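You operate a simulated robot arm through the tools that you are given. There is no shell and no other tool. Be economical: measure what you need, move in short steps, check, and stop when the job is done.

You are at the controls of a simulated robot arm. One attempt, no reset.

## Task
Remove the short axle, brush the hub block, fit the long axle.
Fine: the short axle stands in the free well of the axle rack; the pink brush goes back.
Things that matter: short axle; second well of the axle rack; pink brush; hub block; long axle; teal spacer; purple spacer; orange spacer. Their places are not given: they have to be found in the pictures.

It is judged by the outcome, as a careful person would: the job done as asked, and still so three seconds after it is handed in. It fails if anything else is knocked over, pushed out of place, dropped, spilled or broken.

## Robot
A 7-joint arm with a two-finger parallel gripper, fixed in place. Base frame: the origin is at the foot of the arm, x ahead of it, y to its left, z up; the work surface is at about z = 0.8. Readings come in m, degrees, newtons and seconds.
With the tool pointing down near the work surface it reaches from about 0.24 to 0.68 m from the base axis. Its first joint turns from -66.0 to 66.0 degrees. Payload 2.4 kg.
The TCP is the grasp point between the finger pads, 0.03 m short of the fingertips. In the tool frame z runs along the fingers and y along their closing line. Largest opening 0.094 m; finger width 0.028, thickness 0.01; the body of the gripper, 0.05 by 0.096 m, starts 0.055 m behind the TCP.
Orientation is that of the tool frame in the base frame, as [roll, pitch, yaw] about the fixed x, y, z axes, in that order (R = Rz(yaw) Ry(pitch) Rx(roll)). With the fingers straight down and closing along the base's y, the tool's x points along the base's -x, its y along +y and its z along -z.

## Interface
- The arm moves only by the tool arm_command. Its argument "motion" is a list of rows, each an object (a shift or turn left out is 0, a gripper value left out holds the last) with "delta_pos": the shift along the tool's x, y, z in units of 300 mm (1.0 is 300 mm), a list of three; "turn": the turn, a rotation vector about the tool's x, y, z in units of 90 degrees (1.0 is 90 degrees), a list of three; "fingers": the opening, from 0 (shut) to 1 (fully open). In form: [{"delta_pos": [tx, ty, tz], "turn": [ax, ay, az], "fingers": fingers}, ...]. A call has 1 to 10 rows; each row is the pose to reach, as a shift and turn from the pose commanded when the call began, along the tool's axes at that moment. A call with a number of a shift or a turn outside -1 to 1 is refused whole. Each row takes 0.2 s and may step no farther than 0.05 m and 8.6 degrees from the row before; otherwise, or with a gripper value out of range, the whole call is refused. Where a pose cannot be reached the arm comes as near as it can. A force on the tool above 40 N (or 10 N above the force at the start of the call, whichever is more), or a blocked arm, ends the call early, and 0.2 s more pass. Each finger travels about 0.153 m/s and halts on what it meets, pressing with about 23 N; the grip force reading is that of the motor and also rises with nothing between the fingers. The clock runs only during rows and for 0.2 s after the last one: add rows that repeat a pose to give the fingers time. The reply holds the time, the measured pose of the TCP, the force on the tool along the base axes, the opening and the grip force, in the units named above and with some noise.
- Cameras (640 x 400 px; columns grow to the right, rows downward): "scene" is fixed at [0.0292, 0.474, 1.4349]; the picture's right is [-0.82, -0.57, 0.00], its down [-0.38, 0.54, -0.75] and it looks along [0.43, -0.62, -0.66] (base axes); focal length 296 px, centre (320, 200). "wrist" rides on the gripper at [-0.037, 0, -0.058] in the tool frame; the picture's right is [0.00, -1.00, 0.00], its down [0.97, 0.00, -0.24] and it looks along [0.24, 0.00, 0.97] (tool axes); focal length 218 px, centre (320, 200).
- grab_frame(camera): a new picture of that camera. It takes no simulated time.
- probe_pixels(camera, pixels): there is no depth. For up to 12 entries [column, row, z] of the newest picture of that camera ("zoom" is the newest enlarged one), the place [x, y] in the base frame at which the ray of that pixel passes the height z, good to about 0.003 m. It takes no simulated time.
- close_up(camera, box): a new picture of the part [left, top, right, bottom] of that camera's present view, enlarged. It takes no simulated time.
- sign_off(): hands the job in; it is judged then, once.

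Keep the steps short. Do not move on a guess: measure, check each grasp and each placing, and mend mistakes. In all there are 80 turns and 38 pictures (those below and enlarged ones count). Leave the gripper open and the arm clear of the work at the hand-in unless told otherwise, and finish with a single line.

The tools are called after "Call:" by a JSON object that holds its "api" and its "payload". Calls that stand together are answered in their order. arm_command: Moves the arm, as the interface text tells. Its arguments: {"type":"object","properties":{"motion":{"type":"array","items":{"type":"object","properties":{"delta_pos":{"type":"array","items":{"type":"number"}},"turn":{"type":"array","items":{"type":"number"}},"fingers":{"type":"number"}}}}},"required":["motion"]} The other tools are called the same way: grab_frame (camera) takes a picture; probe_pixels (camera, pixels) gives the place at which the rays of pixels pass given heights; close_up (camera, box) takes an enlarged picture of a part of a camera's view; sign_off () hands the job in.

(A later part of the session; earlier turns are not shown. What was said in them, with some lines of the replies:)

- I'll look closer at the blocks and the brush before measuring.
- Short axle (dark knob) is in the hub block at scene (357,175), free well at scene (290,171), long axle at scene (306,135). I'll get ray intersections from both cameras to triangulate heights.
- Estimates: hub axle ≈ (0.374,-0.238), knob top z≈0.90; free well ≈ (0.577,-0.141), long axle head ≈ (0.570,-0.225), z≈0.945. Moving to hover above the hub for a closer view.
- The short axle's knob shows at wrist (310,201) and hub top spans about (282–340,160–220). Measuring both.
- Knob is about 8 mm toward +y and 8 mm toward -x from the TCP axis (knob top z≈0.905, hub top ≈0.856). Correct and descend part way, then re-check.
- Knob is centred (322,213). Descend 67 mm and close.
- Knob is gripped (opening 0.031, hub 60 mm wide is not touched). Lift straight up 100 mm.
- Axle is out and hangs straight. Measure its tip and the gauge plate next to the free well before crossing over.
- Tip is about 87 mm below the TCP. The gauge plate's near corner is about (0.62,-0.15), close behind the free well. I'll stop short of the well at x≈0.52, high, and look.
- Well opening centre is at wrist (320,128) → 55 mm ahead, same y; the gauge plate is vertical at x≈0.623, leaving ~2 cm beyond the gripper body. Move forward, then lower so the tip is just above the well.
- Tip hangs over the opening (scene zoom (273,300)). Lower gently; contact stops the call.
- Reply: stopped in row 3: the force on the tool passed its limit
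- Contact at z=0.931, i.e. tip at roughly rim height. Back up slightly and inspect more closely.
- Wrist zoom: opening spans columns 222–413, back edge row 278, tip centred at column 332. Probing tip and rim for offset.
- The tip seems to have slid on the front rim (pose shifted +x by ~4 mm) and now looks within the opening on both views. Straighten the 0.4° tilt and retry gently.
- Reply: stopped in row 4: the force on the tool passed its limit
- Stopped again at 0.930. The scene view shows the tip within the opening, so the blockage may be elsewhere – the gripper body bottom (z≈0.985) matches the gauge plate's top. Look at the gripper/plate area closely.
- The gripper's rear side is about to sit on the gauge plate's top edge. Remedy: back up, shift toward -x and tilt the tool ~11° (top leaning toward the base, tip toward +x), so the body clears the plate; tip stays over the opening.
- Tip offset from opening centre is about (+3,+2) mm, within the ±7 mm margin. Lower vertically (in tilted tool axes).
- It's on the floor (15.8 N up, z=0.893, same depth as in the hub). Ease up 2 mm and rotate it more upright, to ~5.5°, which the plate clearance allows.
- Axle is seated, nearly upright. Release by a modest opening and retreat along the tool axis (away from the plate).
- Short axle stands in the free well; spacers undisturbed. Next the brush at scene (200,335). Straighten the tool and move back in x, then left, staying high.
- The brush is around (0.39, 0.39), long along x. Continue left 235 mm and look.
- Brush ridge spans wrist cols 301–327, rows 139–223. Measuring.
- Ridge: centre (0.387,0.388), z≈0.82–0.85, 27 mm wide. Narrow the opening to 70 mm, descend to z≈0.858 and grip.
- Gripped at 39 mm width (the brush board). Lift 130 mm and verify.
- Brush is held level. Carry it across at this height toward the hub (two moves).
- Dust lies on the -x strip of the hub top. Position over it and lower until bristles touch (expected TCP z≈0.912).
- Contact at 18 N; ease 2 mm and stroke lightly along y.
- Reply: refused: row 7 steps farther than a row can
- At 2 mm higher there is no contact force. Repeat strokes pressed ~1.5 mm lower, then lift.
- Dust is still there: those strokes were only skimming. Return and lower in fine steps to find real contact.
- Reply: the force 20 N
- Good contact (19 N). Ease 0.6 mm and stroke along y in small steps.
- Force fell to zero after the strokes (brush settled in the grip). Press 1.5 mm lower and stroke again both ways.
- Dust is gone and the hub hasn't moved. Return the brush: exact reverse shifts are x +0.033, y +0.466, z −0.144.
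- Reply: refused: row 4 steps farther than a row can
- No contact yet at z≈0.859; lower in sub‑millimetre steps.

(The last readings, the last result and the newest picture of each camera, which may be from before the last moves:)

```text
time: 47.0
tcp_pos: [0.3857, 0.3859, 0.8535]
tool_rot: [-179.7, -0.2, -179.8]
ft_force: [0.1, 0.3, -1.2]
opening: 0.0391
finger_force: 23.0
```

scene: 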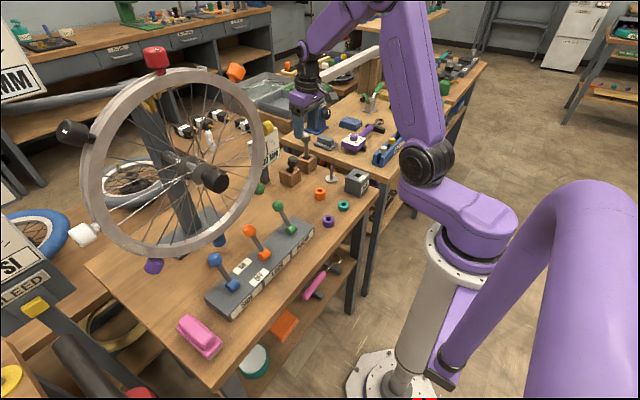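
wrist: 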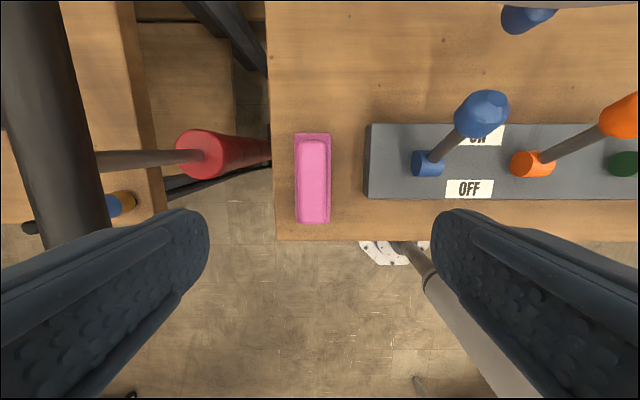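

Call:
{"api": "arm_command", "payload": {"motion": [{"delta_pos": [0, 0, 0.004]}, {"delta_pos": [0, 0, 0.008]}, {"delta_pos": [0, 0, 0.012]}, {"delta_pos": [0, 0, 0.012]}]}}

```text
time: 48.0
tcp_pos: [0.3853, 0.3871, 0.85]
tool_rot: [-179.8, -0.1, -179.8]
ft_force: [0.4, 1.0, -0.9]
opening: 0.0391
finger_force: 23.5
```

Call:
{"api": "close_up", "payload": {"camera": "scene", "box": [152, 295, 248, 355]}}

```text
6.67 times, centred on (200, 325) of scene
```

zoom: 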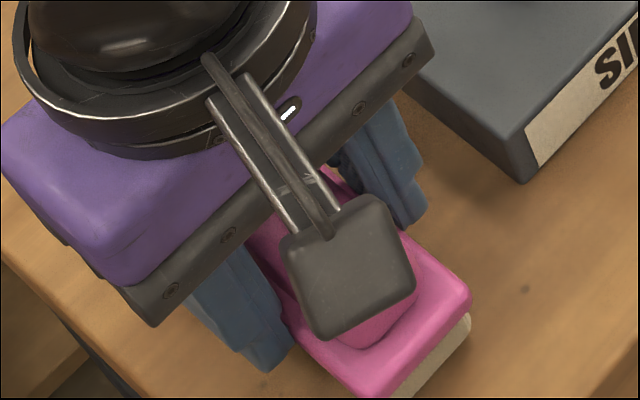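

The board still appears several mm high versus its original image position (row 295 vs 312). Continue lowering slowly until contact.

Call:
{"api": "arm_command", "payload": {"motion": [{"delta_pos": [0, 0, 0.004]}, {"delta_pos": [0, 0, 0.008]}, {"delta_pos": [0, 0, 0.012]}, {"delta_pos": [0, 0, 0.012]}]}}

```text
time: 49.0
tcp_pos: [0.3843, 0.3855, 0.8459]
tool_rot: [-179.8, 0.2, -179.8]
ft_force: [-2.9, -5.7, 16.9]
opening: 0.0393
finger_force: 23.6
```

Contact (17 N). Ease 1 mm, open to 70 mm, lift straight up.

Call:
{"api": "arm_command", "payload": {"motion": [{"delta_pos": [0, 0, -0.003]}, {"delta_pos": [0, 0, -0.003], "fingers": 0.6}, {"delta_pos": [0, 0, -0.003], "fingers": 0.72}, {"delta_pos": [0, 0, -0.003], "fingers": 0.72}, {"delta_pos": [0, 0, -0.12], "fingers": 0.72}, {"delta_pos": [0, 0, -0.28], "fingers": 0.72}, {"delta_pos": [0, 0, -0.44], "fingers": 0.72}, {"delta_pos": [0, 0, -0.6], "fingers": 0.72}, {"delta_pos": [0, 0, -0.6], "fingers": 0.72}]}}

Call:
{"api": "grab_frame", "payload": {"camera": "wrist"}}

```text
time: 51.0
tcp_pos: [0.3861, 0.3899, 1.0276]
tool_rot: [-179.8, -0.1, -179.9]
ft_force: [0.2, -1.0, -0.6]
opening: 0.0676
finger_force: 0.1
```

```text
4 pictures are left
```

wrist: 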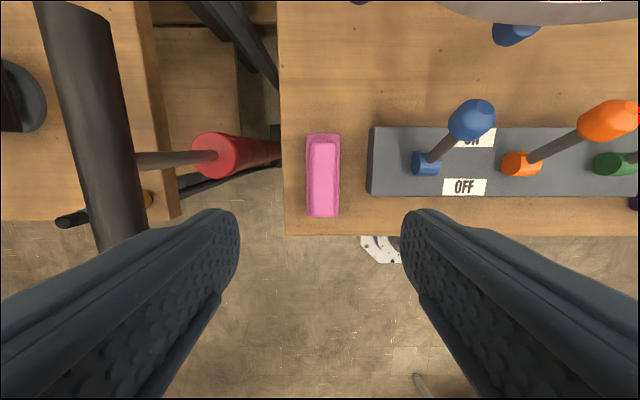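

Brush is back flat in its place. Now travel to the long axle, keeping x≈0.386 until clear of the wheel.

Call:
{"api": "arm_command", "payload": {"motion": [{"delta_pos": [0, -0.16, -0.03]}, {"delta_pos": [0, -0.32, -0.06]}, {"delta_pos": [0, -0.48, -0.09]}, {"delta_pos": [0, -0.64, -0.12]}, {"delta_pos": [0, -0.8, -0.12]}, {"delta_pos": [0, -0.96, -0.12]}, {"delta_pos": [0, -0.96, -0.12]}]}}

Call:
{"api": "arm_command", "payload": {"motion": [{"delta_pos": [0, -0.16, 0]}, {"delta_pos": [0, -0.32, 0]}, {"delta_pos": [0, -0.48, 0]}, {"delta_pos": [0, -0.64, 0]}, {"delta_pos": [0, -0.8, 0]}, {"delta_pos": [0, -0.96, 0]}, {"delta_pos": [-0.08, -1.0, 0]}, {"delta_pos": [-0.24, -1.0, 0]}, {"delta_pos": [-0.4, -1.0, 0]}, {"delta_pos": [-0.4, -1.0, 0]}]}}

```text
time: 52.6
tcp_pos: [0.3809, 0.0982, 1.0627]
tool_rot: [-179.8, 0.0, -179.8]
ft_force: [0.5, -0.9, -0.1]
opening: 0.068
finger_force: 0.0
```

```text
time: 54.8
tcp_pos: [0.5039, -0.2003, 1.0642]
tool_rot: [-179.8, 0.0, -179.7]
ft_force: [-0.4, 0.2, -0.5]
opening: 0.0679
finger_force: 0.0
```

Call:
{"api": "arm_command", "payload": {"motion": [{"delta_pos": [-0.11, -0.05, 0]}, {"delta_pos": [-0.21, -0.092, 0]}, {"delta_pos": [-0.21, -0.092, 0]}]}}

Call:
{"api": "grab_frame", "payload": {"camera": "wrist"}}

```text
time: 55.6
tcp_pos: [0.5683, -0.226, 1.0641]
tool_rot: [-179.8, 0.1, -179.8]
ft_force: [0.3, 1.1, 0.3]
opening: 0.0674
finger_force: 0.0
```

```text
3 pictures are left
```

wrist: 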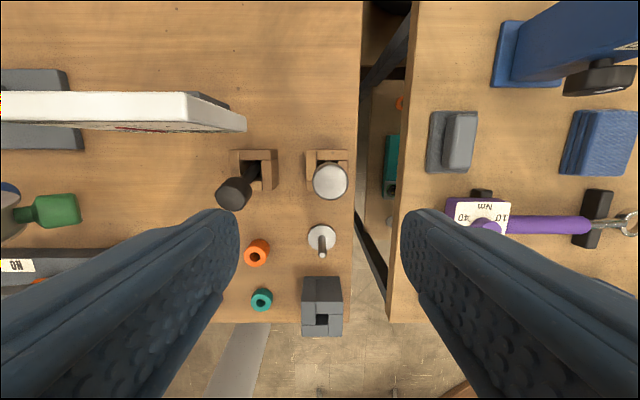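

Long axle head centre is at wrist (330,181) → about +9 mm x, −7.5 mm y from the tool axis. Shift, descend to z≈0.936 and grip.

Call:
{"api": "arm_command", "payload": {"motion": [{"delta_pos": [-0.031, -0.025, 0.05], "fingers": 0.72}, {"delta_pos": [-0.031, -0.025, 0.18]}, {"delta_pos": [-0.031, -0.025, 0.3]}, {"delta_pos": [-0.031, -0.025, 0.38]}, {"delta_pos": [-0.031, -0.025, 0.425]}, {"delta_pos": [-0.031, -0.025, 0.425], "fingers": 0.4}, {"delta_pos": [-0.031, -0.025, 0.425], "fingers": 0.2}, {"delta_pos": [-0.031, -0.025, 0.425], "fingers": 0.2}, {"delta_pos": [-0.031, -0.025, 0.425], "fingers": 0.2}]}}

```text
time: 57.6
tcp_pos: [0.5792, -0.236, 0.935]
tool_rot: [-179.7, 0.0, -179.8]
ft_force: [0.9, -0.1, -0.6]
opening: 0.031
finger_force: 23.2
```

Gripped (31 mm). Lift straight up 160 mm and back away in -x.

Call:
{"api": "arm_command", "payload": {"motion": [{"delta_pos": [0, 0, -0.06]}, {"delta_pos": [0, 0, -0.15]}, {"delta_pos": [0, 0, -0.28]}, {"delta_pos": [0, 0, -0.42]}, {"delta_pos": [0, 0, -0.54]}, {"delta_pos": [0.15, 0, -0.54]}, {"delta_pos": [0.3, 0.01, -0.54]}, {"delta_pos": [0.45, 0.015, -0.54]}, {"delta_pos": [0.6, 0.021, -0.54]}, {"delta_pos": [0.719, 0.021, -0.54]}]}}

```text
time: 59.8
tcp_pos: [0.3631, -0.2273, 1.0956]
tool_rot: [-179.8, 0.1, -179.9]
ft_force: [0.3, -0.1, -1.1]
opening: 0.031
finger_force: 22.8
```

Lower to have the tip just above the hub, then check alignment.

Call:
{"api": "arm_command", "payload": {"motion": [{"delta_pos": [0, 0, 0.12]}, {"delta_pos": [0, 0, 0.24]}, {"delta_pos": [0, 0, 0.3]}, {"delta_pos": [0, 0, 0.3]}]}}

Call:
{"api": "close_up", "payload": {"camera": "scene", "box": [324, 145, 388, 185]}}

```text
time: 60.8
tcp_pos: [0.3631, -0.2292, 1.0069]
tool_rot: [-179.7, 0.0, -179.8]
ft_force: [0.6, -0.5, -1.3]
opening: 0.0312
finger_force: 23.2
```

```text
10.00 times, centred on (356, 165) of scene
```

zoom: 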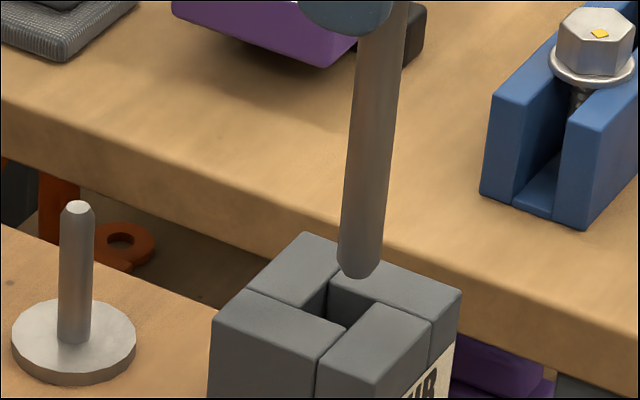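

Call:
{"api": "probe_pixels", "payload": {"camera": "zoom", "pixels": [[298, 309, 0.857], [345, 328, 0.857], [329, 283, 0.857], [358, 270, 0.875], [358, 270, 0.88], [358, 270, 0.885], [212, 318, 0.857], [319, 360, 0.857], [461, 291, 0.857], [303, 233, 0.857]]}}

```text
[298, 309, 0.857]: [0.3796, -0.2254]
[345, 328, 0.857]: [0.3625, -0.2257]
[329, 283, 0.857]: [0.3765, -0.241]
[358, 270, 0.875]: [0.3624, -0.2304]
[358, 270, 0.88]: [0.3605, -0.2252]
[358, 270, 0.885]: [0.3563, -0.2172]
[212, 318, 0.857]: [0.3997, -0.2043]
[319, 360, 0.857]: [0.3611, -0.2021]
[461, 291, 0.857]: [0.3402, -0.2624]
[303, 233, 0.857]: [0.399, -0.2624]
```

The tip appears ~5–6 mm too far toward the picture's right (−x) of the bore, i.e. the head is gripped off‑centre in x. A wrist view shows that directly (short axle's head spanned rows 211–350 in the same grip).

Call:
{"api": "grab_frame", "payload": {"camera": "wrist"}}

```text
1 pictures are left
```

wrist: 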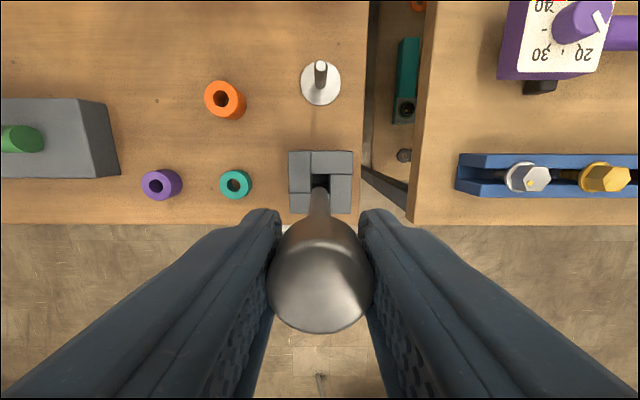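

Head sits ~2.5 mm toward −x of the TCP (short one sat +3.6 mm), and scene says the tip is ~6 mm off in −x. Shift +6 mm x, −0.5 mm y, and lower gently into the bore.

Call:
{"api": "arm_command", "payload": {"motion": [{"delta_pos": [-0.0205, -0.002, 0]}, {"delta_pos": [-0.0205, -0.002, 0.03]}, {"delta_pos": [-0.0205, -0.002, 0.06]}, {"delta_pos": [-0.0205, -0.002, 0.08]}, {"delta_pos": [-0.0205, -0.002, 0.1]}, {"delta_pos": [-0.0205, -0.002, 0.12]}, {"delta_pos": [-0.0205, -0.002, 0.14]}, {"delta_pos": [-0.0205, -0.002, 0.14]}]}}

```text
time: 62.6
tcp_pos: [0.3692, -0.2301, 0.9647]
tool_rot: [-179.7, 0.1, -179.8]
ft_force: [0.1, -0.1, -1.1]
opening: 0.031
finger_force: 22.7
```

No contact force at z=0.965, tip is ~20 mm inside the bore. Continue down to the seat.

Call:
{"api": "arm_command", "payload": {"motion": [{"delta_pos": [0, 0, 0.03]}, {"delta_pos": [0, 0, 0.06]}, {"delta_pos": [0, 0, 0.08]}, {"delta_pos": [0, 0, 0.088]}, {"delta_pos": [0, 0, 0.094]}, {"delta_pos": [0, 0, 0.094]}]}}

```text
time: 64.0
tcp_pos: [0.3688, -0.2311, 0.9401]
tool_rot: [-179.7, 0.0, -179.9]
ft_force: [-0.7, -0.3, -1.9]
opening: 0.031
finger_force: 22.9
```

Not bottomed yet; lower in ~1 mm steps.

Call:
{"api": "arm_command", "payload": {"motion": [{"delta_pos": [0, 0, 0.004]}, {"delta_pos": [0, 0, 0.008]}, {"delta_pos": [0, 0, 0.012]}, {"delta_pos": [0, 0, 0.012]}]}}

```text
time: 65.0
tcp_pos: [0.3694, -0.2292, 0.935]
tool_rot: [-179.9, 0.0, -179.9]
ft_force: [-1.8, -0.6, 2.5]
opening: 0.031
finger_force: 22.5
```

Call:
{"api": "arm_command", "payload": {"motion": [{"delta_pos": [0, 0, 0.003]}, {"delta_pos": [0, 0, 0.005]}, {"delta_pos": [0, 0, 0.005]}]}}

```text
time: 65.8
tcp_pos: [0.3694, -0.23, 0.9348]
tool_rot: [-179.7, 0.2, -179.8]
ft_force: [0.1, -1.0, 16.1]
opening: 0.0312
finger_force: 22.8
```

Seated (16 N at z=0.935, same seat depth as in its well). Release, lift clear.

Call:
{"api": "arm_command", "payload": {"motion": [{"delta_pos": [0, 0, -0.004]}, {"delta_pos": [0, 0, -0.004], "fingers": 0.6}, {"delta_pos": [0, 0, -0.004], "fingers": 0.8}, {"delta_pos": [0, 0, -0.004], "fingers": 0.8}, {"delta_pos": [0, 0, -0.1]}, {"delta_pos": [0, 0, -0.25]}, {"delta_pos": [0, 0, -0.4]}, {"delta_pos": [0, 0.1, -0.5]}, {"delta_pos": [0, 0.25, -0.55]}, {"delta_pos": [0, 0.4, -0.55], "fingers": 1}]}}

Call:
{"api": "arm_command", "payload": {"motion": [{"delta_pos": [0, 0.15, 0]}, {"delta_pos": [0, 0.3, 0]}, {"delta_pos": [0, 0.3, 0]}]}}

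Call:
{"api": "close_up", "payload": {"camera": "scene", "box": [160, 120, 416, 280]}}

```text
time: 68.0
tcp_pos: [0.3708, -0.1089, 1.0969]
tool_rot: [-179.8, 0.0, -179.8]
ft_force: [-0.3, 0.1, 0.0]
opening: 0.0941
finger_force: 0.0
```

```text
time: 68.8
tcp_pos: [0.3702, -0.0187, 1.0973]
tool_rot: [-179.8, 0.0, -179.8]
ft_force: [0.4, 0.5, -0.4]
opening: 0.0938
finger_force: 0.2
```

```text
2.50 times, centred on (288, 200) of scene
```

zoom: 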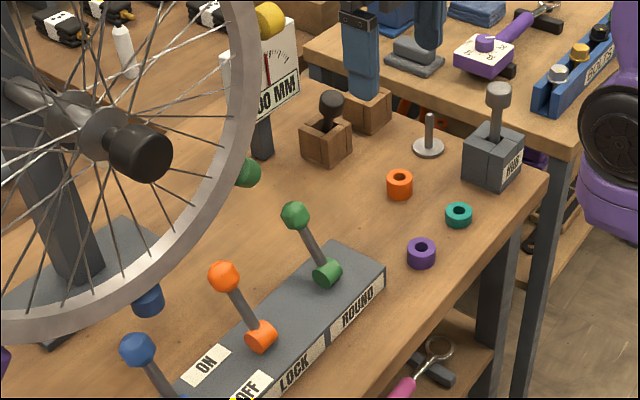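

The last picture shows the long axle upright in the hub, the short axle in the free well, and the spacers and levers in place. The brush was back in its spot when last seen. The gripper is open and clear, so I'm handing in.

Call:
{"api": "sign_off", "payload": {}}

```text
The job is handed in.
```

The long axle is fitted in the brushed hub block, the short axle stands (leaning slightly) in the rack's free well, and the pink brush is back in its place.
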